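You operate a simulated robot arm through the tools that you are given. There is no shell and no other tool. Be economical: measure what you need, move in short steps, check, and stop when the job is done.

You run a simulated two-armed robot. Do the job below in one go: nothing can be reset, and whatever is moved stays where it is left.

TASK
Open the low cupboard door, take the guide roller with the pink cap and put it in the upper shelf of the low cupboard and shut the door again. Pick up the pad with a yellow handle with one hand, pass it to the other hand and put it on the top of the reel stack marked twenty-one. Fetch the 20 spacer ring from the parts mat and set it on the top of the tool trolley. Take the roller with the red cap and put it on the top of the splice bench. Put the S new brake pad on top of the brown small carton of tabs. Close the door of the grey store cabinet. Open the top drawer of the reel stand, take the pink spacer ring from the inside of the top drawer of the reel stand and leave it in the red tray and shut the drawer again. Take the card sleeve with the blue foot and leave it on the shelf marked one. Open the labels drawer, take the bush from the table before the bag sealer and put it in the inside of the labels drawer, then shut the drawer. Any order will do. Set down upright: pad with a yellow handle.

Only the result counts: the job must be done as asked and must still hold three seconds after the hand-in. Knocking over, shifting, dropping, spilling or breaking anything else fails it. A push-on lid holds only when it is set on centred and level and pressed home; a screw cap is set on level and turned clockwise until tight.

THE ROBOT
Two 7-joint arms with two-finger parallel grippers on one trunk, on a base that drives. Base frame: it is fixed to the floor where the robot stands at the start and does not move with it; the origin is under the middle of the robot, x ahead of it, y to its left, z up. Lengths are in mm, angles in degrees, forces in N, time in s.
The left shoulder is at the start at [50, 161, 1161], the right one opposite. With the tool pointing down near the work surface each hand reaches from about 100 to 560 mm from the robot's upright axis, wherever it stands, measured 20 degrees to its own side. Places, roughly: bush [-2000, 1000, 750]; card sleeve with the blue foot (11x5x5 cm) [-2100, 1200, 800]; door of the grey store cabinet [-3300, 2600, 500]; guide roller with the pink cap (3x3x8 cm) [-300, 1200, 800]; inside of the labels drawer [-1800, 700, 700]; labels drawer [-1700, 700, 700]; low cupboard door [400, -300, 500]; new brake pad [-4250, 7500, 750]; pad with a yellow handle (13x8x15 cm) [-100, 1600, 800]; pink spacer ring [-2500, 1750, 500]; red tray [1250, 3500, 750]; roller with the red cap [-5000, 4750, 1000]; shelf marked one (26x17 cm) [2000, 1040, 820]; small carton of tabs [-5250, 9500, 750]; spacer ring [-6750, 6500, 750]; top drawer of the reel stand [-2300, 1700, 600]; top of the reel stack marked twenty-one [-1400, 4700, 400]; top of the splice bench [-4100, 3400, 800]; top of the tool trolley [-4800, 4500, 900]; upper shelf of the low cupboard (45x15 cm) [440, -360, 520]. Payload 3.43 kg a hand.
The tool frame of a hand sits at the grasp point between the pads (the TCP): z along the fingers, y along the line on which they close. The tips reach 30 mm beyond it. Largest opening 94 mm; finger width 28, thickness 10; the body of the gripper, 50 by 96 mm, starts 55 mm behind the TCP.
Orientation is that of the tool frame in the base frame, as [roll, pitch, yaw] about the fixed x, y, z axes, in that order (R = Rz(yaw) Ry(pitch) Rx(roll)). With the fingers straight down and closing along the base's y, the tool's x points along the base's -x, its y along +y and its z along -z.

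THE INTERFACE
- The arms move only by the tool step_arm. It takes "left_targets", "right_targets" or both (then of equal length, played together; a hand with none holds still); each is a list of rows, each a list of 7 numbers: the shift along the tool's x, y, z in mm, then the turn, a rotation vector about the tool's x, y, z in degrees, then the opening, from 0 (shut) to 1 (fully open). In form: [[dx, dy, dz, rx, ry, rz, hand], ...]. A call has 1 to 10 rows; each row shifts and turns the commanded pose from where the row before left it, along the tool's axes as they then stand. A row lasts 0.2 s, in which the tool goes at most 50 mm and 8.6 degrees; a call with a longer step from one row to the next is refused whole, and so is a gripper value outside its range. Where a pose cannot be reached the arm comes as near as it can. A force on the tool above 40 N (or 10 N above the force at the start of the call, whichever is more), or a blocked arm, ends the call early, and 0.2 s more pass. Each finger travels about 45 mm/s and halts on what it meets, pressing with about 42 N; the grip force reading is that of the motor and also rises with nothing between the fingers. The clock runs only during rows and for 0.2 s after the last one: add rows that do not move to give the fingers time. It gives the time, the measured TCP pose, the force on the tool (base axes), the opening and the grip force at its end, in the units of the frame above (readings bear some noise), with the torque about the TCP (base axes, N m) and any sound that the robot's microphone picked up, and new pictures: "pictures" is both (left out), scene, wrist or none (wrist: the cameras of the hands that moved).
- Cameras (640 x 400 px; columns grow to the right, rows downward): "scene" is now at [74.2, -50.4, 1244.4]; the picture's right is [-0.83, -0.55, 0.00], its down [-0.50, 0.75, -0.43] and it looks along [0.24, -0.36, -0.90] (base axes); focal length 260 px, centre (320, 200). "left" rides on the left gripper at [76, -14, -102] in its tool frame; the picture's right is [0.18, 0.98, 0.00], its down [-0.75, 0.14, -0.64] and it looks along [-0.63, 0.12, 0.77] (tool axes); focal length 243 px, centre (320, 200). "right" rides on the right gripper at [76, 14, -103] in its tool frame; the picture's right is [-0.18, 0.98, 0.00], its down [-0.75, -0.14, -0.64] and it looks along [-0.63, -0.12, 0.77] (tool axes); focal length 243 px, centre (320, 200). There is no depth. A picture from a camera that has moved, and an enlarged one, comes with that camera's place and axes in the base frame and with its lens.
- lift_body(by): slides the trunk up (or, below 0, down) by that many mm; the arms and the scene camera ride with it, the base frame stays. It gives what a move gives, with no picture.
- roll_base(legs): drives the robot by 1 to 6 legs, each [ahead, left, turn to the left] in mm, mm and degrees, along the robot's own axes; the way and the turn of a leg run together, so that a leg with both is an arc; at most 1500 mm and 180 degrees a leg. The arms and the cameras ride along, it lands a little off, and it stops where it bumps. It gives what a move gives, and a new picture of the scene camera.
- pan_tilt(pan, tilt): turns the head with the scene camera to pan (to the left, within 80 degrees either way) and tilt (down, from -29 to 69), counted from straight ahead of the robot. It gives what a move gives, and a new picture of the scene camera.
- zoom(camera, box): a new picture of the part [left, top, right, bottom] of that camera's present view, enlarged. No time passes.
- finish_job(): hands the job in; it is judged then, once.

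Work in short steps. Places have to be worked out from the pictures, the camera data and where the tool is seen: move nearer, look again, correct. Check each grasp and each placing, and mend what went wrong. You have 567 turns and 360 pictures in all, those below and enlarged ones among them. Open the grippers and draw the arms clear of the work before you hand the job in, unless the task says otherwise; then end with one line.

The tools are called after "Emit:" by a JSON object that holds its "fn" and its "kwargs". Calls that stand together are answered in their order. step_arm: Moves the arms, as the interface text tells. Its arguments: {"type":"object","properties":{"left_targets":{"type":"array","items":{"type":"array","items":{"type":"number"}}},"right_targets":{"type":"array","items":{"type":"array","items":{"type":"number"}}},"pictures":{"type":"string","enum":["both","scene","wrist","none"]}},"required":[]} The other tools are called the same way: lift_body (by) slides the trunk up or down; roll_base (legs) drives the base; pan_tilt (pan, tilt) turns the head that bears the scene camera; zoom (camera, box) takes an enlarged picture of a part of a camera's view; finish_job () hands the job in.

At the start:

```text
t: 0.0
left_tool_pos: [340.1, -66.1, 830.0]
left_orientation: [-179.9, -0.1, 180.0]
left_ft_force: [0.0, -0.3, 0.1]
left_torque: [0.0, -0.02, 0.01]
left_width: 93.9
left_gripper_force: 0.0
right_tool_pos: [217.2, -271.8, 829.2]
right_orientation: [180.0, -0.2, 180.0]
right_ft_force: [-0.2, 0.1, 0.0]
right_torque: [0.0, 0.02, 0.01]
right_width: 93.7
right_gripper_force: 0.1
trunk travel left (down, up): [-188.0, 78.0]
robot x, y, heading: [1.6, -2.9, 0.0]
head pan, tilt: [-56.5, 64.4]
```

scene: 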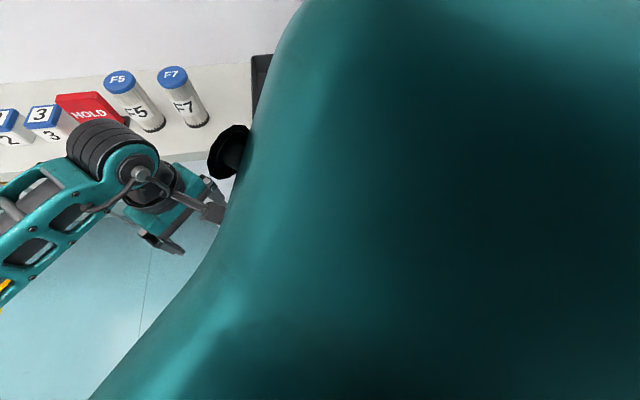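
right: 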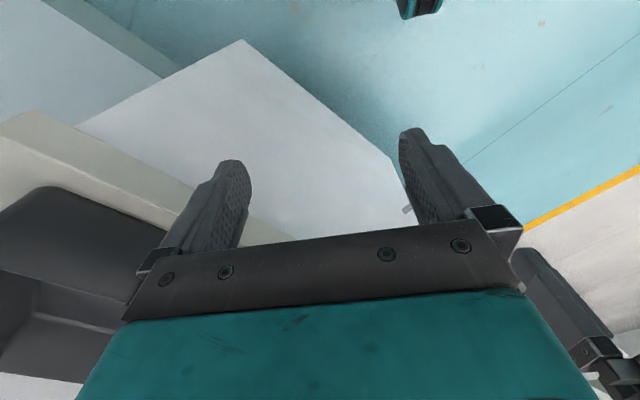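
left: 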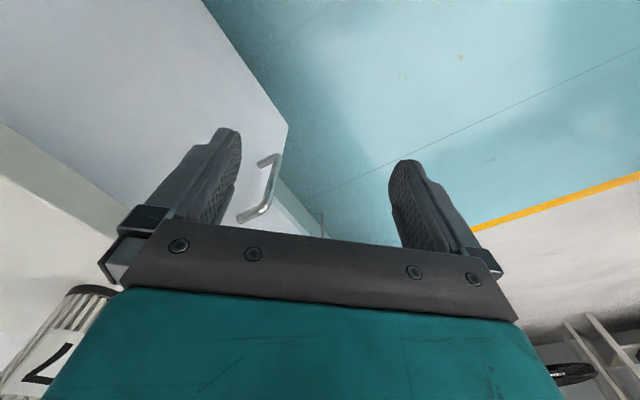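

I begin by looking around: head straight ahead, moderately tilted.

Emit:
{"fn": "pan_tilt", "kwargs": {"pan": 0, "tilt": 35}}

Emit:
{"fn": "pan_tilt", "kwargs": {"pan": 75, "tilt": 25}}

Emit:
{"fn": "pan_tilt", "kwargs": {"pan": -30, "tilt": 40}}

```text
t: 1.3
left_tool_pos: [340.7, -65.0, 828.9]
left_orientation: [-180.0, 0.0, -179.9]
left_ft_force: [-1.0, 0.3, 0.4]
left_torque: [0.0, -0.01, 0.0]
left_width: 94.1
left_gripper_force: 0.0
right_tool_pos: [217.4, -270.7, 830.3]
right_orientation: [180.0, -0.1, 179.9]
right_ft_force: [0.0, 0.1, -0.8]
right_torque: [0.05, -0.02, -0.01]
right_width: 94.0
right_gripper_force: 0.0
trunk travel left (down, up): [-188.0, 78.0]
robot x, y, heading: [-2.4, -2.8, -0.2]
head pan, tilt: [0.0, 35.0]
camera scene: at [128.4, 0.7, 1283.6], right [0.0, -1.0, 0.0], down [-0.57, 0.0, -0.82], along [0.82, 0.0, -0.57], focal length 260 px, centre (320, 200)
```

scene: 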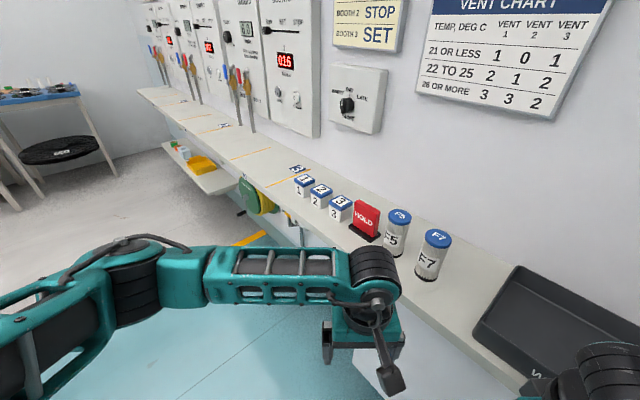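

```text
t: 2.7
left_tool_pos: [339.5, -67.2, 830.4]
left_orientation: [-180.0, 0.0, -179.9]
left_ft_force: [-0.6, -0.1, -0.3]
left_torque: [0.02, 0.04, 0.02]
left_width: 94.2
left_gripper_force: 0.1
right_tool_pos: [216.2, -271.2, 829.6]
right_orientation: [180.0, 0.0, 179.9]
right_ft_force: [-0.1, -0.2, 0.4]
right_torque: [-0.04, -0.01, 0.04]
right_width: 93.8
right_gripper_force: 0.0
trunk travel left (down, up): [-188.0, 78.0]
robot x, y, heading: [-2.0, 2.9, -0.3]
head pan, tilt: [75.0, 25.0]
camera scene: at [64.2, 89.8, 1299.4], right [0.97, -0.26, 0.0], down [-0.11, -0.41, -0.91], along [0.24, 0.88, -0.42], focal length 260 px, centre (320, 200)
```

scene: 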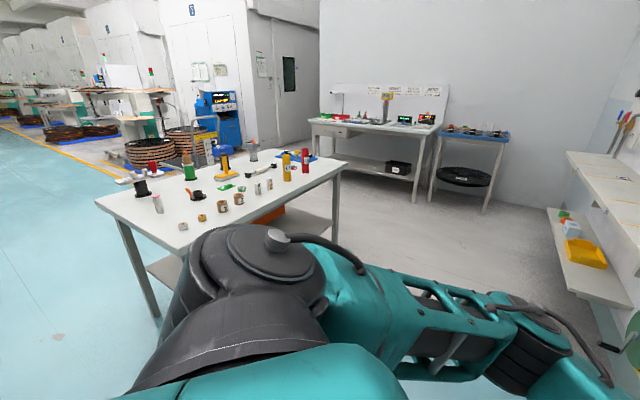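

```text
t: 4.5
left_tool_pos: [341.6, -65.5, 829.9]
left_orientation: [-180.0, -0.1, -179.9]
left_ft_force: [0.7, 0.3, 0.3]
left_torque: [0.0, -0.03, -0.01]
left_width: 94.1
left_gripper_force: 0.0
right_tool_pos: [217.6, -270.4, 829.8]
right_orientation: [179.9, 0.0, 179.9]
right_ft_force: [-0.7, -0.4, 0.2]
right_torque: [-0.02, 0.0, 0.01]
right_width: 94.1
right_gripper_force: 0.0
trunk travel left (down, up): [-188.0, 78.0]
robot x, y, heading: [1.0, 2.4, -0.2]
head pan, tilt: [-30.0, 40.0]
camera scene: at [114.0, -41.7, 1276.1], right [-0.5, -0.87, 0.0], down [-0.56, 0.32, -0.77], along [0.66, -0.38, -0.64], focal length 260 px, centre (320, 200)
```

scene: 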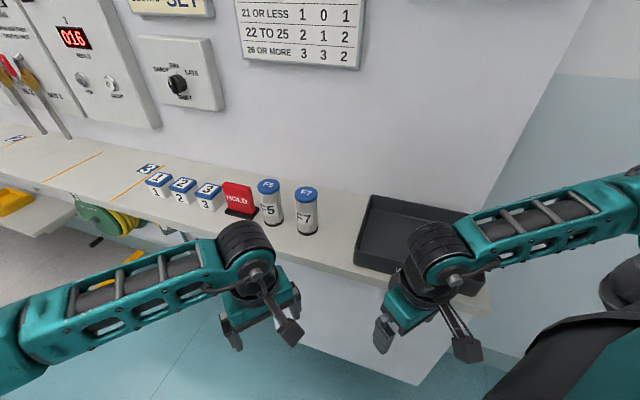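

I'll enlarge the wrist views of the cupboard front to see the door and its handle.

Emit:
{"fn": "zoom", "kwargs": {"camera": "left", "box": [0, 0, 400, 250]}}

Emit:
{"fn": "pan_tilt", "kwargs": {"pan": -75, "tilt": 45}}

```text
1.60 times, centred on (200, 125) of left
camera zoom: at [265.0, -80.8, 931.8], right [-0.18, 0.98, 0.0], down [0.75, 0.14, 0.64], along [0.63, 0.12, -0.77], focal length 388 px, centre (512, 320)
```

zoom: 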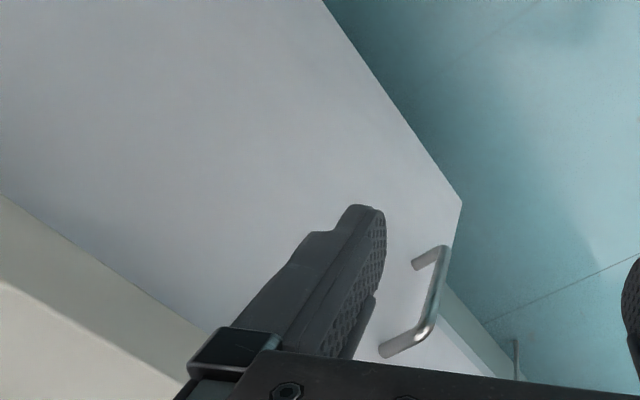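

```text
t: 5.7
left_tool_pos: [340.6, -66.0, 828.3]
left_orientation: [180.0, 0.0, -179.9]
left_ft_force: [-0.5, 0.5, 1.4]
left_torque: [-0.03, -0.04, -0.03]
left_width: 93.9
left_gripper_force: 0.0
right_tool_pos: [216.8, -271.3, 829.3]
right_orientation: [-180.0, -0.1, 179.8]
right_ft_force: [0.0, 0.5, 0.5]
right_torque: [-0.01, 0.03, 0.0]
right_width: 93.8
right_gripper_force: 0.1
trunk travel left (down, up): [-188.0, 78.0]
robot x, y, heading: [2.0, 0.6, -0.2]
head pan, tilt: [-75.0, 45.0]
camera scene: at [61.4, -77.7, 1268.8], right [-0.97, -0.26, 0.0], down [-0.18, 0.68, -0.71], along [0.18, -0.68, -0.71], focal length 260 px, centre (320, 200)
```

scene: 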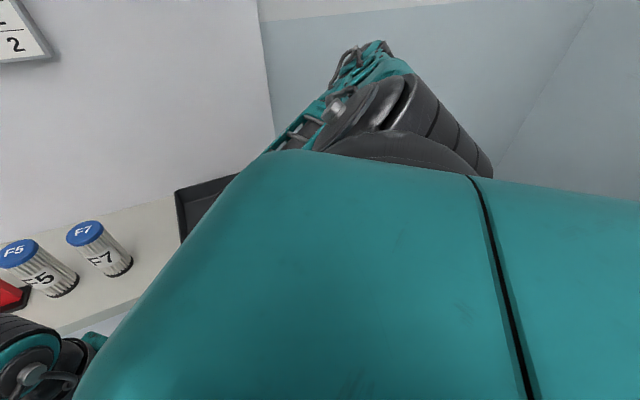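

The door is a flat vertical panel with a vertical bar handle on its left side. I turn to face the counter squarely and look.

Emit:
{"fn": "roll_base", "kwargs": {"legs": [[0, 0, -49]]}}

Emit:
{"fn": "pan_tilt", "kwargs": {"pan": 0, "tilt": 60}}

Emit:
{"fn": "step_arm", "kwargs": {"left_targets": [[0, 0, 0, 0, 0, 0, 1]], "right_targets": [[0, 0, 0, 0, 0, 0, 1]], "pictures": "wrist"}}

```text
t: 8.3
left_tool_pos: [173.5, -300.6, 829.8]
left_orientation: [-180.0, 0.1, 131.0]
left_ft_force: [-0.1, 0.8, -0.2]
left_torque: [-0.03, -0.01, 0.01]
left_width: 94.0
left_gripper_force: 0.1
right_tool_pos: [-62.1, -342.1, 830.9]
right_orientation: [-179.9, -0.2, 131.0]
right_ft_force: [-0.5, -0.8, 0.3]
right_torque: [0.0, -0.04, 0.01]
right_width: 93.9
right_gripper_force: 0.0
trunk travel left (down, up): [-188.0, 78.0]
robot x, y, heading: [0.5, 2.0, -48.9]
head pan, tilt: [-75.0, 45.0]
camera scene: at [-19.1, -96.8, 1268.8], right [-0.83, 0.56, 0.0], down [0.4, 0.59, -0.71], along [-0.4, -0.59, -0.71], focal length 260 px, centre (320, 200)
```

scene: 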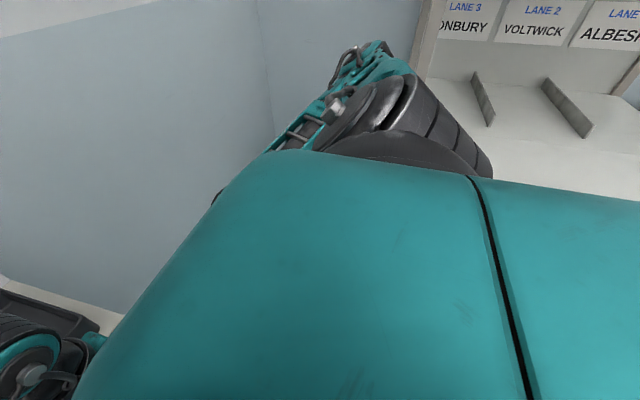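

```text
t: 9.8
left_tool_pos: [172.4, -300.4, 828.6]
left_orientation: [-180.0, 0.0, 131.0]
left_ft_force: [0.7, 0.6, -0.4]
left_torque: [-0.03, 0.03, 0.0]
left_width: 94.2
left_gripper_force: 0.0
right_tool_pos: [-62.5, -342.1, 829.5]
right_orientation: [-180.0, -0.1, 130.9]
right_ft_force: [-0.9, -0.3, -0.1]
right_torque: [0.0, 0.0, 0.01]
right_width: 94.1
right_gripper_force: 0.0
trunk travel left (down, up): [-188.0, 78.0]
robot x, y, heading: [0.5, -2.3, -49.3]
head pan, tilt: [0.0, 60.0]
camera scene: at [70.1, -79.8, 1249.4], right [-0.76, -0.65, 0.0], down [-0.57, 0.65, -0.5], along [0.33, -0.38, -0.87], focal length 260 px, centre (320, 200)
```

scene: 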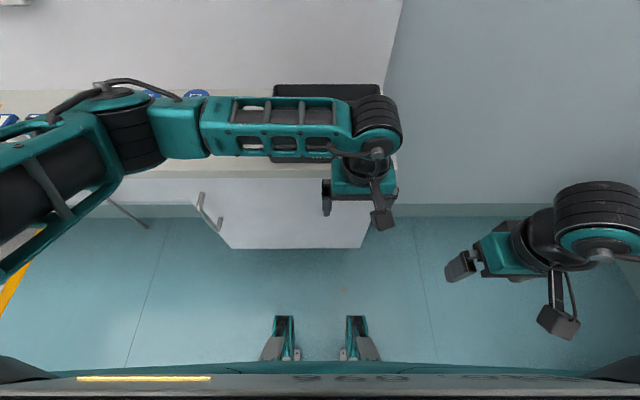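

```text
t: 10.2
left_tool_pos: [172.2, -299.9, 827.6]
left_orientation: [180.0, 0.0, 131.0]
left_ft_force: [0.0, 0.5, -0.2]
left_torque: [-0.01, -0.03, 0.0]
left_width: 94.1
left_gripper_force: 0.0
right_tool_pos: [-62.2, -342.3, 828.9]
right_orientation: [179.9, -0.1, 130.9]
right_ft_force: [0.0, 0.7, -0.4]
right_torque: [0.0, -0.02, 0.03]
right_width: 94.0
right_gripper_force: 0.1
trunk travel left (down, up): [-188.0, 78.0]
robot x, y, heading: [-0.2, 1.3, -49.3]
head pan, tilt: [0.0, 60.0]
camera right: at [-101.1, -275.3, 931.7], right [0.86, 0.5, 0.0], down [0.39, -0.66, 0.64], along [0.32, -0.55, -0.77], focal length 243 px, centre (320, 200)
camera left: at [113.2, -252.7, 931.8], right [0.62, 0.78, 0.0], down [0.6, -0.48, 0.64], along [0.5, -0.4, -0.77], focal length 243 px, centre (320, 200)
```

right: 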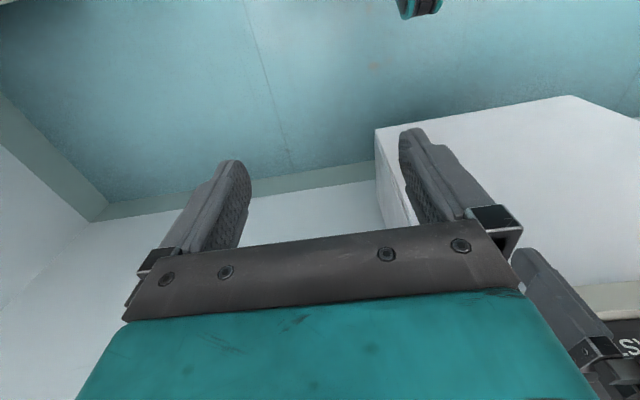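
left: 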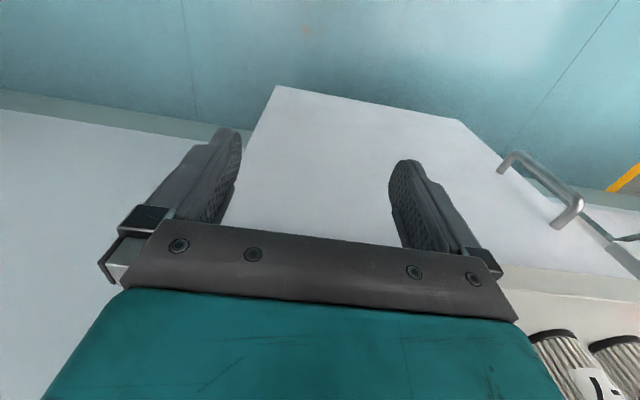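

Using the two views I put the handle bar at about 430 mm ahead and 300 mm left (robot axes), z 555–680, with the hinge on the right. I back off, shift left and lower the trunk.

Emit:
{"fn": "roll_base", "kwargs": {"legs": [[-200, 0, 0], [0, 200, 0]]}}

Emit:
{"fn": "lift_body", "kwargs": {"by": -185}}

Emit:
{"fn": "pan_tilt", "kwargs": {"pan": 0, "tilt": 40}}

```text
t: 13.0
left_tool_pos: [193.8, -16.4, 829.5]
left_orientation: [-180.0, -0.1, 131.1]
left_ft_force: [0.0, 1.2, -0.3]
left_torque: [0.02, 0.03, 0.0]
left_width: 93.8
left_gripper_force: 0.1
right_tool_pos: [-41.6, -58.9, 830.7]
right_orientation: [-180.0, -0.1, 131.0]
right_ft_force: [1.5, 0.9, -1.1]
right_torque: [0.02, 0.01, 0.01]
right_width: 94.0
right_gripper_force: 0.2
trunk travel left (down, up): [-188.0, 78.0]
robot x, y, heading: [18.1, 283.1, -49.0]
head pan, tilt: [0.0, 60.0]
camera scene: at [90.8, 204.4, 1249.4], right [-0.75, -0.66, 0.0], down [-0.57, 0.65, -0.5], along [0.33, -0.38, -0.87], focal length 260 px, centre (320, 200)
```

scene: 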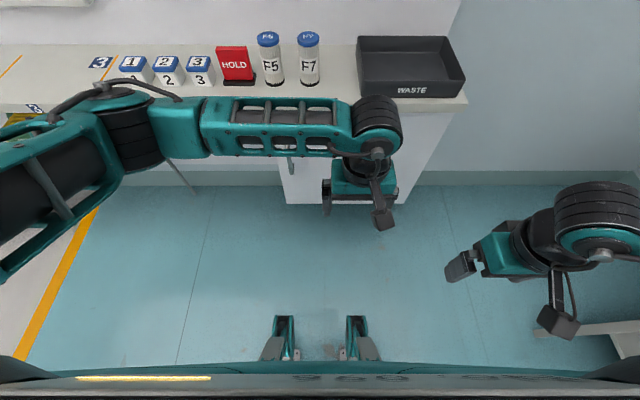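

```text
t: 15.0
left_tool_pos: [193.9, -16.0, 644.0]
left_orientation: [-180.0, 0.1, 131.1]
left_ft_force: [-0.1, 0.5, 0.0]
left_torque: [0.0, 0.03, 0.0]
left_width: 94.0
left_gripper_force: 0.0
right_tool_pos: [-43.1, -57.3, 644.6]
right_orientation: [180.0, -0.1, 131.0]
right_ft_force: [0.0, -0.3, 0.5]
right_torque: [-0.02, 0.0, -0.02]
right_width: 94.0
right_gripper_force: 0.1
trunk travel left (down, up): [-3.0, 263.0]
robot x, y, heading: [23.2, 280.0, -49.2]
head pan, tilt: [0.0, 60.0]
```

```text
t: 15.8
left_tool_pos: [194.0, -16.8, 644.2]
left_orientation: [180.0, 0.0, 131.2]
left_ft_force: [0.3, -0.7, -0.8]
left_torque: [0.03, 0.03, -0.01]
left_width: 94.0
left_gripper_force: 0.1
right_tool_pos: [-41.4, -58.3, 644.5]
right_orientation: [180.0, -0.1, 131.1]
right_ft_force: [-0.1, -0.1, 0.4]
right_torque: [0.01, 0.01, -0.03]
right_width: 93.9
right_gripper_force: 0.2
trunk travel left (down, up): [-3.0, 263.0]
robot x, y, heading: [19.6, 279.9, -48.9]
head pan, tilt: [0.0, 40.0]
camera scene: at [102.5, 190.2, 1091.0], right [-0.75, -0.66, 0.0], down [-0.42, 0.48, -0.77], along [0.5, -0.58, -0.64], focal length 260 px, centre (320, 200)
```

scene: 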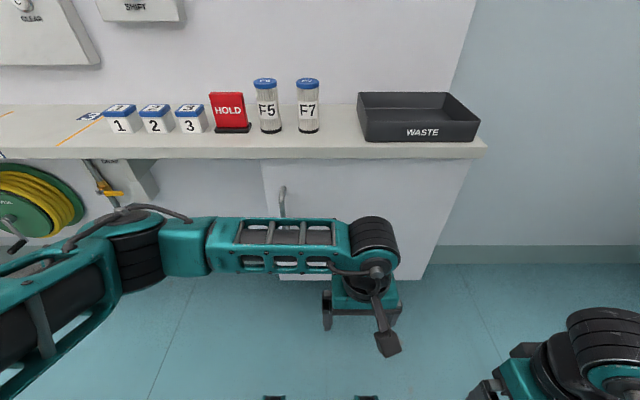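

Now I tilt the left gripper forward (85°) while moving it left to face the handle.

Emit:
{"fn": "step_arm", "kwargs": {"left_targets": [[0, 16, 0, 0, -8.5, 0, 1], [0, 16, 0, 0, -8.5, 0, 1], [0, 16, 0, 0, -8.5, 0, 1], [0, 16, 0, 0, -8.5, 0, 1], [0, 16, 0, 0, -8.5, 0, 1], [0, 16, 0, 0, -8.5, 0, 1], [0, 16, 0, 0, -8.5, 0, 1], [0, 16, 0, 0, -8.5, 0, 1], [0, 16, 0, 0, -8.5, 0, 1], [0, 16, 0, 0, -8.5, 0, 1]]}}

```text
t: 18.0
left_tool_pos: [290.9, -10.4, 700.1]
left_orientation: [-179.9, 84.6, 131.5]
left_ft_force: [0.4, 0.4, 0.0]
left_torque: [-0.01, 0.01, 0.01]
left_width: 94.0
left_gripper_force: 0.1
left hand out of reach, approached as far as the arm can: row 8, 9, 10
right_tool_pos: [-41.0, -58.9, 644.6]
right_orientation: [-179.9, -0.1, 131.0]
right_ft_force: [0.9, 0.4, 1.0]
right_torque: [-0.05, 0.03, 0.0]
right_width: 94.0
right_gripper_force: 0.0
trunk travel left (down, up): [-3.0, 263.0]
robot x, y, heading: [21.1, 280.1, -49.0]
head pan, tilt: [0.0, 40.0]
camera scene: at [102.6, 190.2, 1091.1], right [-0.75, -0.66, 0.0], down [-0.42, 0.48, -0.77], along [0.5, -0.58, -0.64], focal length 260 px, centre (320, 200)
camera left: at [208.7, 61.4, 634.0], right [0.73, 0.66, -0.18], down [-0.27, 0.52, 0.81], along [0.63, -0.54, 0.56], focal length 243 px, centre (320, 200)
```

scene: 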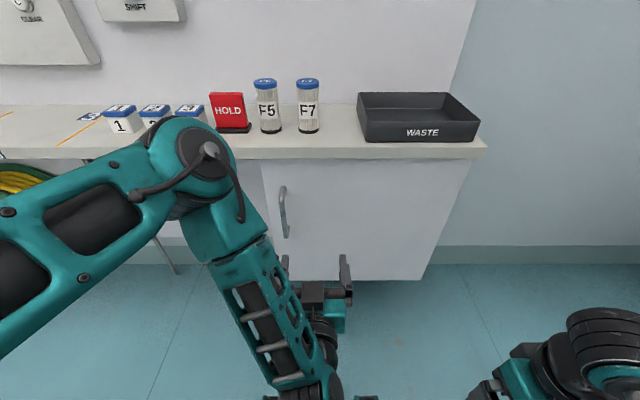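
left: 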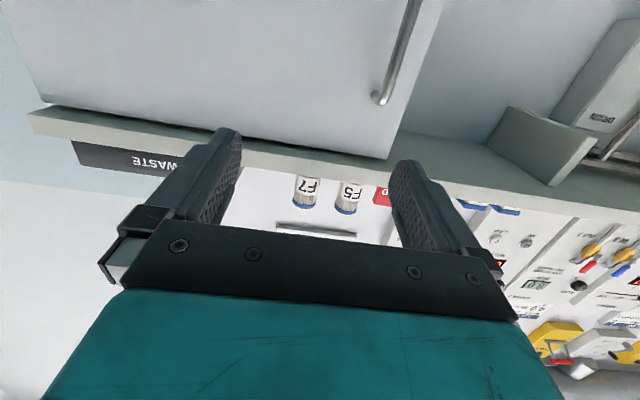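

The near pose was cramped; I move forward where reach is better.

Emit:
{"fn": "step_arm", "kwargs": {"left_targets": [[0, 0, 38, 0, 0, 0, 1], [0, 0, 38, 0, 0, 0, 1], [0, 0, 38, 0, 0, 0, 1], [0, 0, 38, 0, 0, 0, 1]]}}

```text
t: 19.0
left_tool_pos: [364.6, -138.0, 715.9]
left_orientation: [179.5, 84.7, 131.1]
left_ft_force: [0.7, 0.1, 0.5]
left_torque: [-0.02, -0.03, -0.03]
left_width: 93.6
left_gripper_force: 0.1
left hand out of reach, approached as far as the arm can: row 1, 2, 3, 4
right_tool_pos: [-41.4, -59.0, 644.0]
right_orientation: [-179.9, -0.1, 131.0]
right_ft_force: [0.1, 0.5, 0.6]
right_torque: [0.03, 0.03, -0.03]
right_width: 94.0
right_gripper_force: 0.1
trunk travel left (down, up): [-3.0, 263.0]
robot x, y, heading: [18.7, 287.1, -49.1]
head pan, tilt: [0.0, 40.0]
camera scene: at [102.6, 190.2, 1091.1], right [-0.75, -0.66, 0.0], down [-0.42, 0.48, -0.77], along [0.5, -0.58, -0.64], focal length 260 px, centre (320, 200)
camera left: at [282.0, -65.5, 649.1], right [0.73, 0.66, -0.18], down [-0.27, 0.52, 0.81], along [0.63, -0.54, 0.56], focal length 243 px, centre (320, 200)
```

scene: 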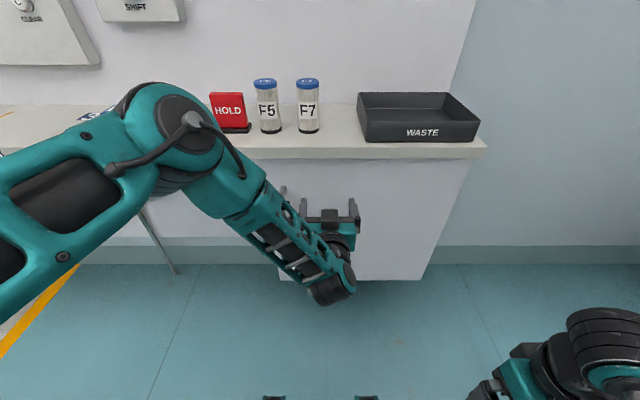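
left: 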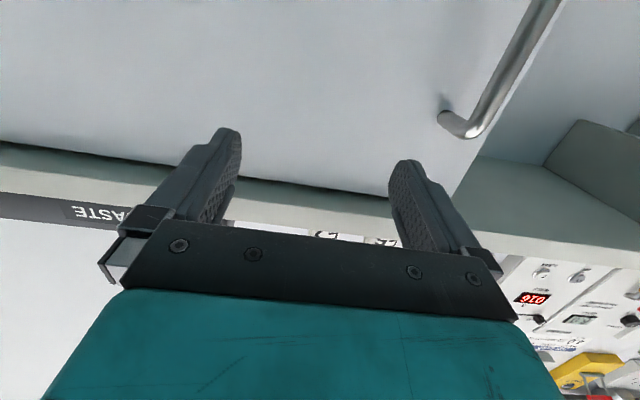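

The horizontal tool looks limited by the wrist; I tilt back to about 50° from vertical, which still lets the fingers straddle a vertical bar.

Emit:
{"fn": "step_arm", "kwargs": {"left_targets": [[0, 0, 0, 0, 8.5, 0, 1], [0, 0, 0, 0, 8.5, 0, 1], [0, 0, 0, 0, 8.5, 0, 1], [0, 0, 0, 0, 8.5, 0, 1]]}}

```text
t: 20.0
left_tool_pos: [361.8, -137.3, 714.5]
left_orientation: [180.0, 50.9, 131.1]
left_ft_force: [-0.1, 0.4, -0.4]
left_torque: [0.03, 0.01, -0.01]
left_width: 94.1
left_gripper_force: 0.2
right_tool_pos: [-40.8, -58.1, 644.3]
right_orientation: [-180.0, -0.1, 131.0]
right_ft_force: [-0.4, -0.5, 0.3]
right_torque: [-0.01, 0.03, 0.02]
right_width: 94.2
right_gripper_force: 0.1
trunk travel left (down, up): [-3.0, 263.0]
robot x, y, heading: [17.3, 282.3, -48.8]
head pan, tilt: [0.0, 40.0]
camera scene: at [102.6, 190.2, 1091.1], right [-0.75, -0.66, 0.0], down [-0.42, 0.48, -0.77], along [0.5, -0.58, -0.64], focal length 260 px, centre (320, 200)
camera left: at [269.8, -50.2, 721.4], right [0.66, 0.73, -0.14], down [0.09, 0.11, 0.99], along [0.74, -0.67, 0.01], focal length 243 px, centre (320, 200)
```

scene: 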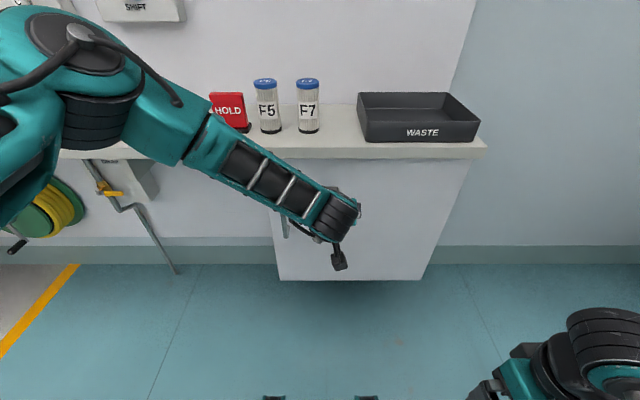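
left: 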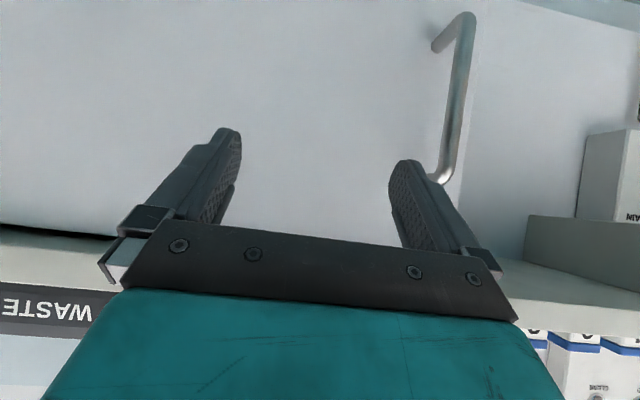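

Bar now seen around L≈110 (local), z 545–690. I move left and down to line up before it.

Emit:
{"fn": "step_arm", "kwargs": {"left_targets": [[15, 31, 12, 0, 0, 0, 1], [15, 31, 12, 0, 0, 0, 1], [15, 31, 12, 0, 0, 0, 1], [15, 31, 12, 0, 0, 0, 1]]}}

```text
t: 21.0
left_tool_pos: [456.4, -53.0, 638.7]
left_orientation: [-180.0, 51.1, 131.1]
left_ft_force: [-0.4, -0.7, 0.5]
left_torque: [0.0, -0.05, 0.01]
left_width: 93.9
left_gripper_force: 0.1
right_tool_pos: [-41.2, -59.8, 644.8]
right_orientation: [180.0, -0.1, 130.9]
right_ft_force: [-0.2, 0.0, -0.4]
right_torque: [0.03, -0.01, 0.03]
right_width: 93.7
right_gripper_force: 0.0
trunk travel left (down, up): [-3.0, 263.0]
robot x, y, heading: [19.6, 284.7, -49.0]
head pan, tilt: [0.0, 40.0]
camera scene: at [102.5, 190.2, 1091.1], right [-0.75, -0.66, 0.0], down [-0.42, 0.48, -0.77], along [0.5, -0.58, -0.64], focal length 260 px, centre (320, 200)
camera left: at [362.3, 32.1, 644.6], right [0.66, 0.73, -0.14], down [0.09, 0.11, 0.99], along [0.74, -0.67, 0.01], focal length 243 px, centre (320, 200)
```

scene: 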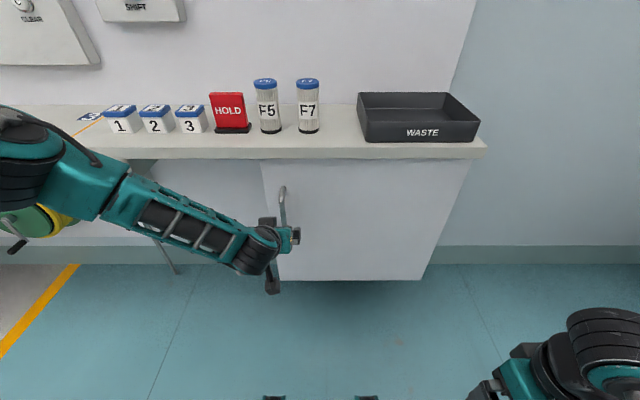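
left: 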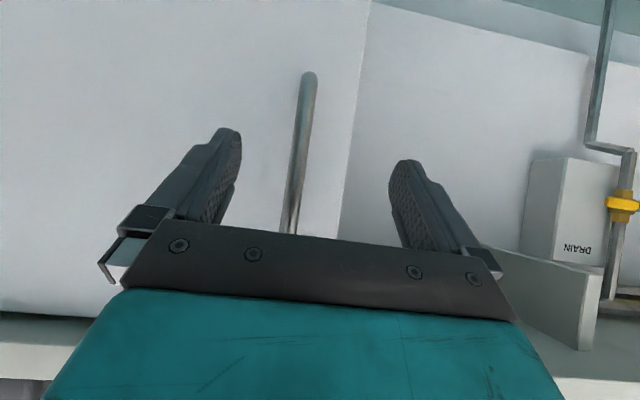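

The bar is between the open fingers. I advance 70 mm horizontally onto it.

Emit:
{"fn": "step_arm", "kwargs": {"left_targets": [[-15, -3, 18, 0, 0, 0, 1], [-15, -3, 18, 0, 0, 0, 1], [-14, 0, 18, 0, 0, 0, 1]]}}

```text
t: 21.8
left_tool_pos: [498.3, -109.9, 638.7]
left_orientation: [180.0, 51.0, 131.1]
left_ft_force: [-0.5, 0.7, 0.1]
left_torque: [-0.03, 0.02, -0.01]
left_width: 94.4
left_gripper_force: 0.1
right_tool_pos: [-42.1, -58.5, 645.3]
right_orientation: [-180.0, -0.1, 130.9]
right_ft_force: [0.4, -0.4, 0.0]
right_torque: [0.0, 0.03, -0.04]
right_width: 93.9
right_gripper_force: 0.0
trunk travel left (down, up): [-3.0, 263.0]
robot x, y, heading: [20.0, 284.5, -48.6]
head pan, tilt: [0.0, 40.0]
camera scene: at [102.5, 190.2, 1091.1], right [-0.75, -0.66, 0.0], down [-0.42, 0.48, -0.77], along [0.5, -0.58, -0.64], focal length 260 px, centre (320, 200)
camera left: at [404.3, -24.4, 644.8], right [0.66, 0.73, -0.14], down [0.09, 0.11, 0.99], along [0.74, -0.67, 0.01], focal length 243 px, centre (320, 200)
```

scene: 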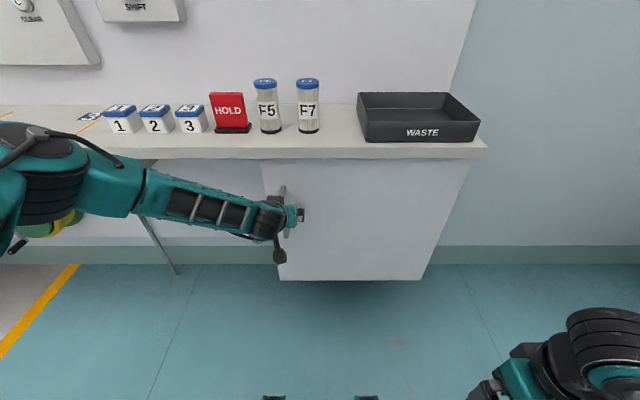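
left: 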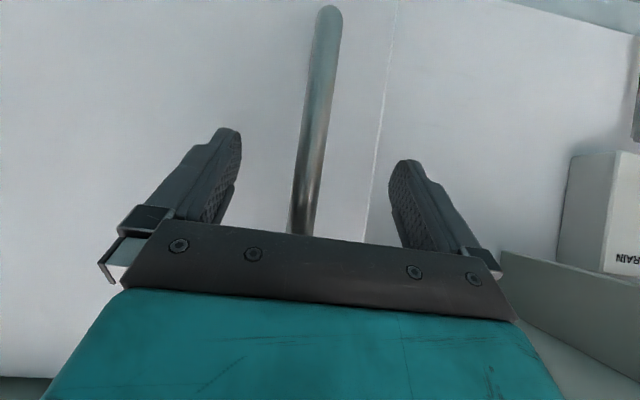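

Parallax puts the bar at the TCP. I close the fingers.

Emit:
{"fn": "step_arm", "kwargs": {"left_targets": [[-3, 0, 4, 0, 0, 0, 0.5], [0, 0, 0, 0, 0, 0, 0], [0, 0, 0, 0, 0, 0, 0], [0, 0, 0, 0, 0, 0, 0], [0, 0, 0, 0, 0, 0, 0], [0, 0, 0, 0, 0, 0, 0]], "pictures": "wrist"}}

```text
t: 23.2
left_tool_pos: [494.8, -118.9, 639.3]
left_orientation: [-179.7, 50.9, 130.6]
left_ft_force: [-21.3, -23.8, -4.1]
left_torque: [0.49, -0.62, 0.33]
left_width: 18.5
left_gripper_force: 43.3
right_tool_pos: [-43.4, -59.7, 643.2]
right_orientation: [179.9, -0.2, 130.9]
right_ft_force: [-0.1, 0.6, 0.1]
right_torque: [0.03, 0.0, -0.02]
right_width: 94.1
right_gripper_force: 0.1
trunk travel left (down, up): [-3.0, 263.0]
robot x, y, heading: [20.1, 283.1, -49.2]
head pan, tilt: [0.0, 40.0]
camera left: at [402.2, -31.2, 645.1], right [0.67, 0.72, -0.15], down [0.1, 0.11, 0.99], along [0.73, -0.68, 0.01], focal length 243 px, centre (320, 200)
```

left: 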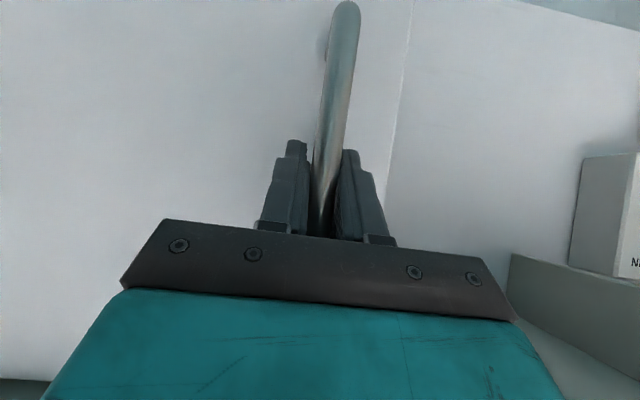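

Gripped the 18 mm bar, with a sideways load; I relax it sideways and begin pulling along the door's arc.

Emit:
{"fn": "step_arm", "kwargs": {"left_targets": [[0, -8, 0, 0, 0, 0, 0], [12.7, -2, -15.6, -1.94, 0, -1.57, 0], [25.4, -4.6, -31.3, -3.88, 0, -3.15, 0], [25.4, -4.6, -31.3, -3.88, 0, -3.15, 0]]}}

```text
t: 24.2
left_tool_pos: [417.1, -57.4, 639.3]
left_orientation: [-179.8, 51.2, 143.8]
left_ft_force: [-4.1, -6.2, 8.6]
left_torque: [0.71, 0.69, -0.12]
left_width: 18.2
left_gripper_force: 45.1
right_tool_pos: [-41.7, -58.3, 644.8]
right_orientation: [179.9, -0.1, 131.0]
right_ft_force: [0.1, 0.2, 0.1]
right_torque: [-0.02, 0.01, 0.03]
right_width: 93.9
right_gripper_force: 0.0
trunk travel left (down, up): [-3.0, 263.0]
robot x, y, heading: [17.4, 285.6, -49.1]
head pan, tilt: [0.0, 40.0]
camera scene: at [102.1, 190.2, 1091.3], right [-0.75, -0.66, 0.0], down [-0.42, 0.48, -0.77], along [0.5, -0.58, -0.64], focal length 260 px, centre (320, 200)
camera left: at [306.4, 6.1, 644.7], right [0.49, 0.86, -0.14], down [0.06, 0.13, 0.99], along [0.87, -0.49, 0.01], focal length 243 px, centre (320, 200)
```

scene: 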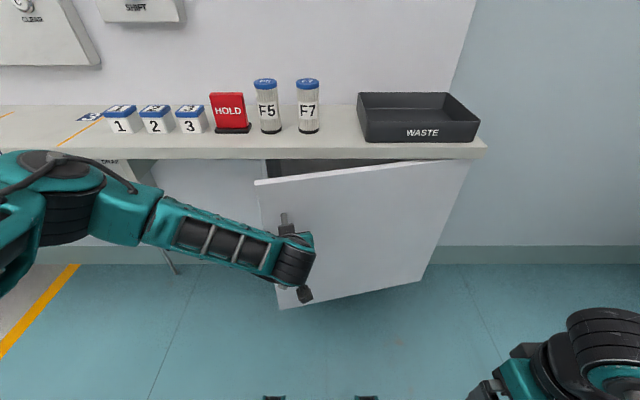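
left: 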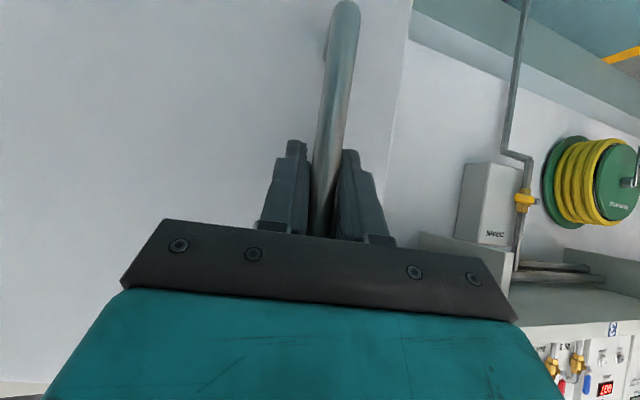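

Door swings freely. I continue the arc 20° more.

Emit:
{"fn": "step_arm", "kwargs": {"left_targets": [[25.4, -4.6, -31.3, -3.88, 0, -3.15, 0], [25.4, -4.6, -31.3, -3.88, 0, -3.15, 0], [25.4, -4.6, -31.3, -3.88, 0, -3.15, 0], [25.4, -4.6, -31.3, -3.88, 0, -3.15, 0]], "pictures": "scene"}}

```text
t: 25.2
left_tool_pos: [264.9, 1.4, 640.9]
left_orientation: [-179.5, 51.3, 163.9]
left_ft_force: [-3.9, -26.9, 11.3]
left_torque: [1.16, -0.05, 0.11]
left_width: 18.3
left_gripper_force: 44.8
right_tool_pos: [-42.1, -58.8, 643.6]
right_orientation: [179.9, -0.2, 131.0]
right_ft_force: [-0.6, -0.2, 0.2]
right_torque: [-0.01, 0.01, -0.02]
right_width: 94.1
right_gripper_force: 0.0
trunk travel left (down, up): [-3.0, 263.0]
robot x, y, heading: [20.1, 283.4, -48.8]
head pan, tilt: [0.0, 40.0]
camera scene: at [101.9, 189.0, 1091.1], right [-0.75, -0.66, 0.0], down [-0.42, 0.49, -0.77], along [0.5, -0.58, -0.64], focal length 260 px, centre (320, 200)
```

scene: 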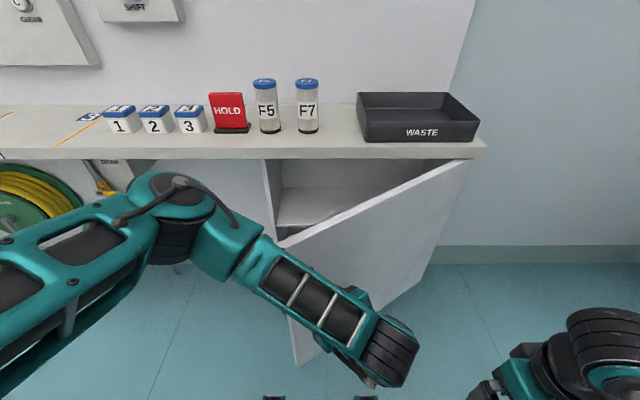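

Door is about 33° open and the arm gets cramped. I release the handle and draw back, then will push from the inside.

Emit:
{"fn": "step_arm", "kwargs": {"left_targets": [[0, 0, 0, 0, 0, 0, 1], [0, 0, 0, 0, 0, 0, 1], [0, 0, 0, 0, 0, 0, 1], [0, 0, 0, 0, 0, 0, 1], [0, 0, 0, 0, 0, 0, 1], [25, 0, -31, 0, 0, 0, 1], [25, 0, -31, 0, 0, 0, 1], [25, 0, -31, 0, 0, 0, 1]], "pictures": "both"}}

```text
t: 27.0
left_tool_pos: [160.9, 34.2, 637.8]
left_orientation: [-179.8, 51.0, 163.6]
left_ft_force: [-0.4, 0.0, -0.5]
left_torque: [0.0, -0.01, 0.0]
left_width: 94.0
left_gripper_force: 0.0
left hand out of reach, approached as far as the arm can: row 8
right_tool_pos: [-42.8, -59.2, 643.2]
right_orientation: [179.9, -0.2, 131.0]
right_ft_force: [-0.2, 0.5, -0.3]
right_torque: [0.02, 0.01, 0.0]
right_width: 93.9
right_gripper_force: 0.1
trunk travel left (down, up): [-3.0, 263.0]
robot x, y, heading: [20.1, 281.9, -48.8]
head pan, tilt: [0.0, 40.0]
camera scene: at [102.7, 190.2, 1091.1], right [-0.75, -0.66, 0.0], down [-0.42, 0.48, -0.77], along [0.5, -0.58, -0.64], focal length 260 px, centre (320, 200)
camera left: at [36.3, 56.5, 644.4], right [0.17, 0.98, -0.14], down [0.02, 0.14, 0.99], along [0.99, -0.17, 0.01], focal length 243 px, centre (320, 200)
```

scene: 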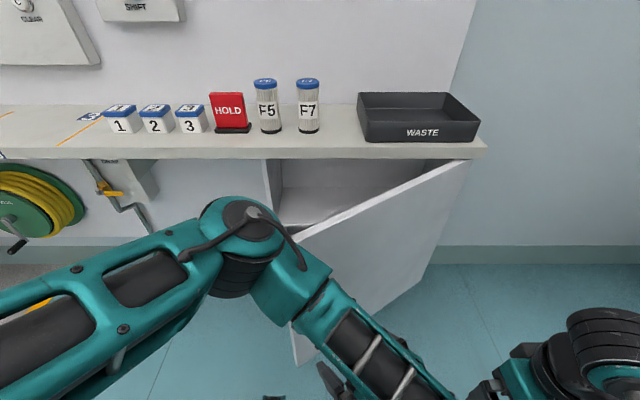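
left: 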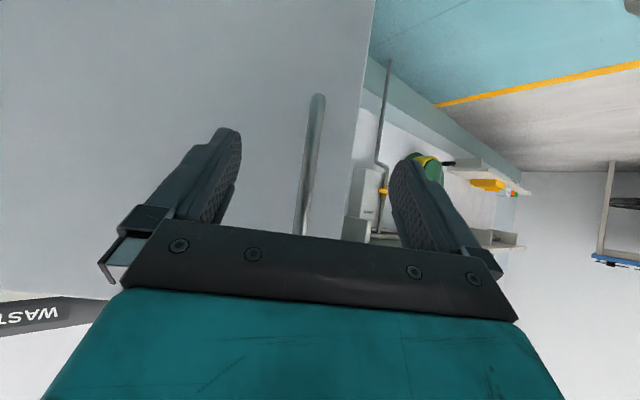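

Free of the handle. I back the base a bit and shift left for room, then yaw the left hand to point ahead-right of the door's free edge.

Emit:
{"fn": "roll_base", "kwargs": {"legs": [[-120, 100, 0]]}}

Emit:
{"fn": "step_arm", "kwargs": {"left_targets": [[0, 30, 0, 6.6, 0, 5.36, 0.3], [0, 30, 0, 6.6, 0, 5.36, 0], [0, 30, 0, 6.6, 0, 5.36, 0], [0, 30, 0, 6.6, 0, 5.36, 0], [0, 30, 0, 6.6, 0, 5.36, 0], [-25, 10, 31, 0, 0, 0, 0], [-25, 10, 31, 0, 0, 0, 0]]}}

```text
t: 28.4
left_tool_pos: [159.0, 190.2, 637.9]
left_orientation: [-179.9, 51.0, 163.8]
left_ft_force: [-0.2, 0.8, 0.1]
left_torque: [-0.03, -0.04, -0.01]
left_width: 93.8
left_gripper_force: 0.0
right_tool_pos: [-45.4, 95.6, 644.1]
right_orientation: [-180.0, 0.0, 131.1]
right_ft_force: [0.2, 0.0, 0.3]
right_torque: [0.01, 0.02, 0.0]
right_width: 94.3
right_gripper_force: 0.0
trunk travel left (down, up): [-3.0, 263.0]
robot x, y, heading: [16.5, 443.0, -48.4]
head pan, tilt: [0.0, 40.0]
camera scene: at [99.2, 344.9, 1091.1], right [-0.75, -0.66, 0.0], down [-0.42, 0.48, -0.77], along [0.5, -0.58, -0.64], focal length 260 px, centre (320, 200)
```

scene: 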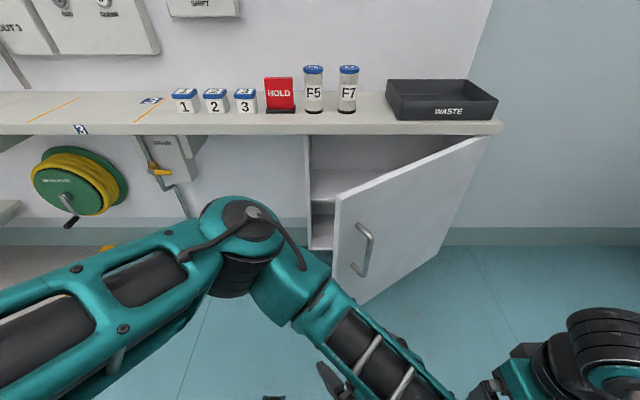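

```text
t: 29.4
left_tool_pos: [225.0, 229.8, 639.5]
left_orientation: [-172.6, 58.1, 147.0]
left_ft_force: [0.0, -1.1, 0.3]
left_torque: [0.0, 0.03, 0.02]
left_width: 12.0
left_gripper_force: 0.1
left hand out of reach, approached as far as the arm can: row 4
right_tool_pos: [-45.1, 95.8, 644.6]
right_orientation: [-179.9, -0.2, 131.1]
right_ft_force: [0.1, -0.2, -0.3]
right_torque: [-0.03, 0.02, 0.01]
right_width: 93.7
right_gripper_force: 0.0
trunk travel left (down, up): [-3.0, 263.0]
robot x, y, heading: [17.2, 441.0, -48.8]
head pan, tilt: [0.0, 40.0]
stopped in row 4 (left hand): the arm was blocked; the commanded pose is now the measured one
camera scene: at [99.1, 344.8, 1091.1], right [-0.75, -0.66, 0.0], down [-0.42, 0.48, -0.77], along [0.5, -0.58, -0.64], focal length 260 px, centre (320, 200)
camera left: at [118.1, 298.3, 629.0], right [0.54, 0.81, -0.22], down [0.01, 0.26, 0.97], along [0.84, -0.53, 0.13], focal length 243 px, centre (320, 200)
```

scene: 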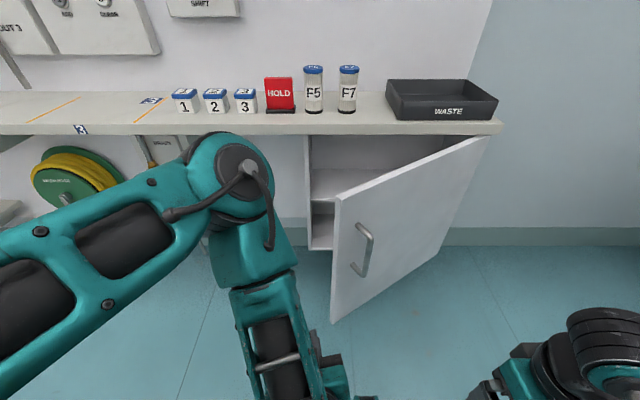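
left: 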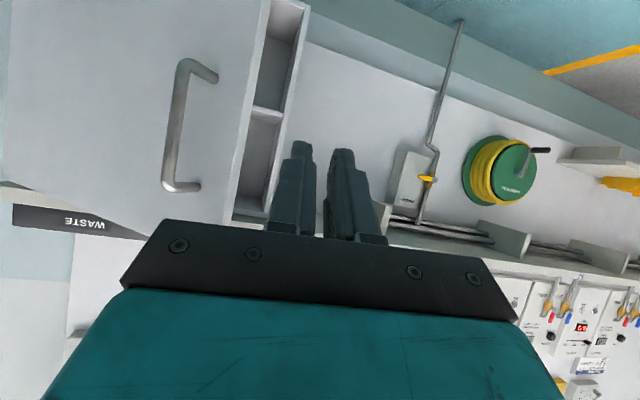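

Still limited close in; I move the hand forward-left to where it has reach.

Emit:
{"fn": "step_arm", "kwargs": {"left_targets": [[-22, 15, 36, 0, 0, 0, 0], [-22, 15, 36, 0, 0, 0, 0], [-22, 10, 36, 2, 0, 3, 0], [-22, 10, 36, 4, 0, 3, 0], [-20, 0, 32, 5, 0, 4, 0], [-20, 0, 32, 5, 0, 4, 0]]}}

```text
t: 30.8
left_tool_pos: [392.4, 53.3, 676.6]
left_orientation: [179.4, 58.4, 119.9]
left_ft_force: [-0.2, 0.3, -0.1]
left_torque: [0.01, -0.04, 0.02]
left_width: 0.2
left_gripper_force: 33.5
left hand out of reach, approached as far as the arm can: row 4, 5, 6
right_tool_pos: [-45.3, 95.7, 644.9]
right_orientation: [180.0, -0.2, 131.2]
right_ft_force: [0.4, -0.3, -0.2]
right_torque: [0.02, -0.03, -0.03]
right_width: 93.6
right_gripper_force: 0.2
trunk travel left (down, up): [-3.0, 263.0]
robot x, y, heading: [15.6, 437.5, -48.7]
head pan, tilt: [0.0, 40.0]
camera scene: at [99.3, 344.9, 1091.1], right [-0.75, -0.66, 0.0], down [-0.42, 0.48, -0.77], along [0.5, -0.58, -0.64], focal length 260 px, centre (320, 200)
camera left: at [316.7, 155.3, 666.1], right [0.8, 0.58, -0.15], down [0.04, 0.2, 0.98], along [0.6, -0.79, 0.13], focal length 243 px, centre (320, 200)
```

scene: 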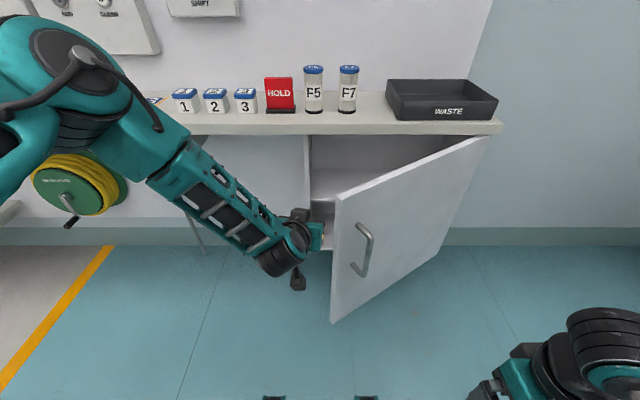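
left: 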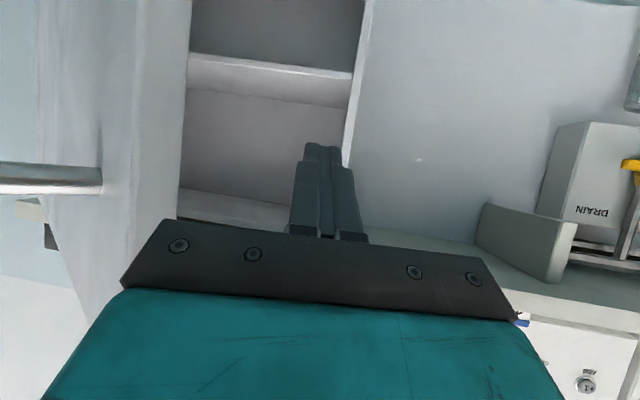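

Fingers are inside the gap left of the door edge. I advance slightly and sweep right to push the door open.

Emit:
{"fn": "step_arm", "kwargs": {"left_targets": [[-16, 0, 25, 0, 0, 0, 0], [0, -35, 0, 0, 0, 0, 0], [0, -35, 0, 0, 0, 0, 0], [0, -35, 0, 0, 0, 0, 0], [0, -35, 0, 0, 0, 0, 0], [0, -35, 0, 0, 0, 0, 0]], "pictures": "scene"}}

```text
t: 32.2
left_tool_pos: [255.1, -57.6, 677.4]
left_orientation: [-179.5, 59.0, 120.2]
left_ft_force: [-0.1, 0.5, 0.0]
left_torque: [0.0, 0.01, 0.02]
left_width: 0.0
left_gripper_force: 32.9
right_tool_pos: [-44.6, 97.1, 645.1]
right_orientation: [180.0, -0.2, 131.1]
right_ft_force: [0.3, -0.5, 0.2]
right_torque: [0.02, 0.0, -0.03]
right_width: 94.0
right_gripper_force: 0.0
trunk travel left (down, up): [-3.0, 263.0]
robot x, y, heading: [19.8, 437.3, -48.6]
head pan, tilt: [0.0, 40.0]
camera scene: at [99.2, 344.9, 1091.1], right [-0.75, -0.66, 0.0], down [-0.42, 0.48, -0.77], along [0.5, -0.58, -0.64], focal length 260 px, centre (320, 200)
```

scene: 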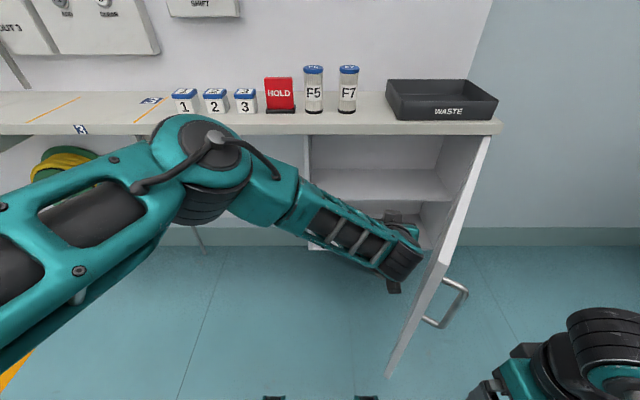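

Door swung nicely to about 75°. One more push to about 90°.

Emit:
{"fn": "step_arm", "kwargs": {"left_targets": [[0, -35, 0, 0, 0, 0, 0], [0, -35, 0, 0, 0, 0, 0], [0, -30, 0, 0, 0, 0, 0], [0, 40, 0, 0, 0, 0, 0], [0, 40, 0, 0, 0, 0, 0], [10, 40, -16, 0, 0, 0, 0], [10, 40, -16, 0, 0, 0, 0]], "pictures": "both"}}

```text
t: 33.8
left_tool_pos: [306.0, 20.7, 682.2]
left_orientation: [-179.5, 59.0, 120.1]
left_ft_force: [0.3, -0.6, 0.6]
left_torque: [-0.03, 0.02, 0.0]
left_width: 0.0
left_gripper_force: 33.1
left hand out of reach, approached as far as the arm can: row 3
right_tool_pos: [-44.6, 96.3, 644.4]
right_orientation: [-179.9, -0.1, 131.1]
right_ft_force: [-0.4, 0.5, 0.4]
right_torque: [-0.02, 0.05, 0.0]
right_width: 93.8
right_gripper_force: 0.1
trunk travel left (down, up): [-3.0, 263.0]
robot x, y, heading: [14.5, 439.7, -48.8]
head pan, tilt: [0.0, 40.0]
camera scene: at [99.1, 344.9, 1091.1], right [-0.75, -0.66, 0.0], down [-0.42, 0.48, -0.77], along [0.5, -0.58, -0.64], focal length 260 px, centre (320, 200)
camera left: at [231.6, 124.0, 670.7], right [0.81, 0.57, -0.16], down [0.05, 0.21, 0.98], along [0.59, -0.8, 0.14], focal length 243 px, centre (320, 200)
```

scene: 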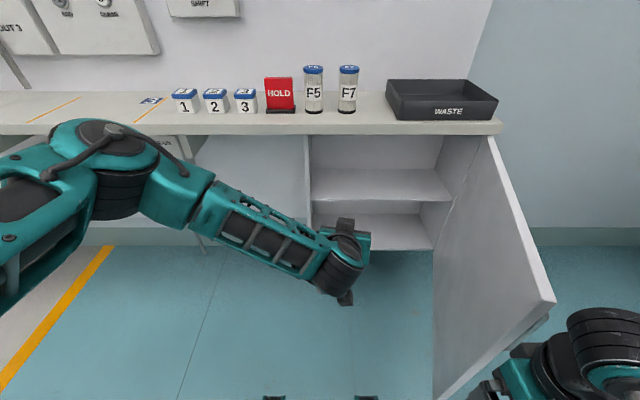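
left: 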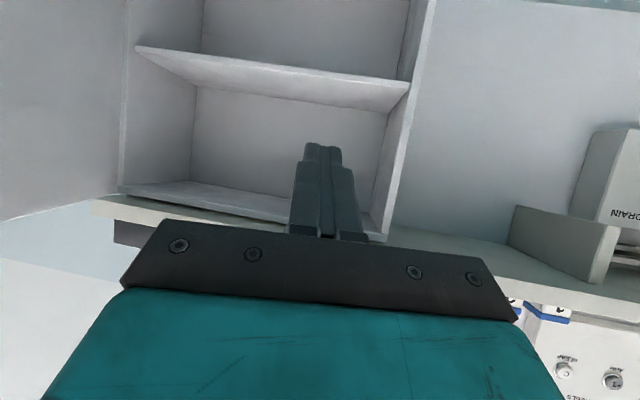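

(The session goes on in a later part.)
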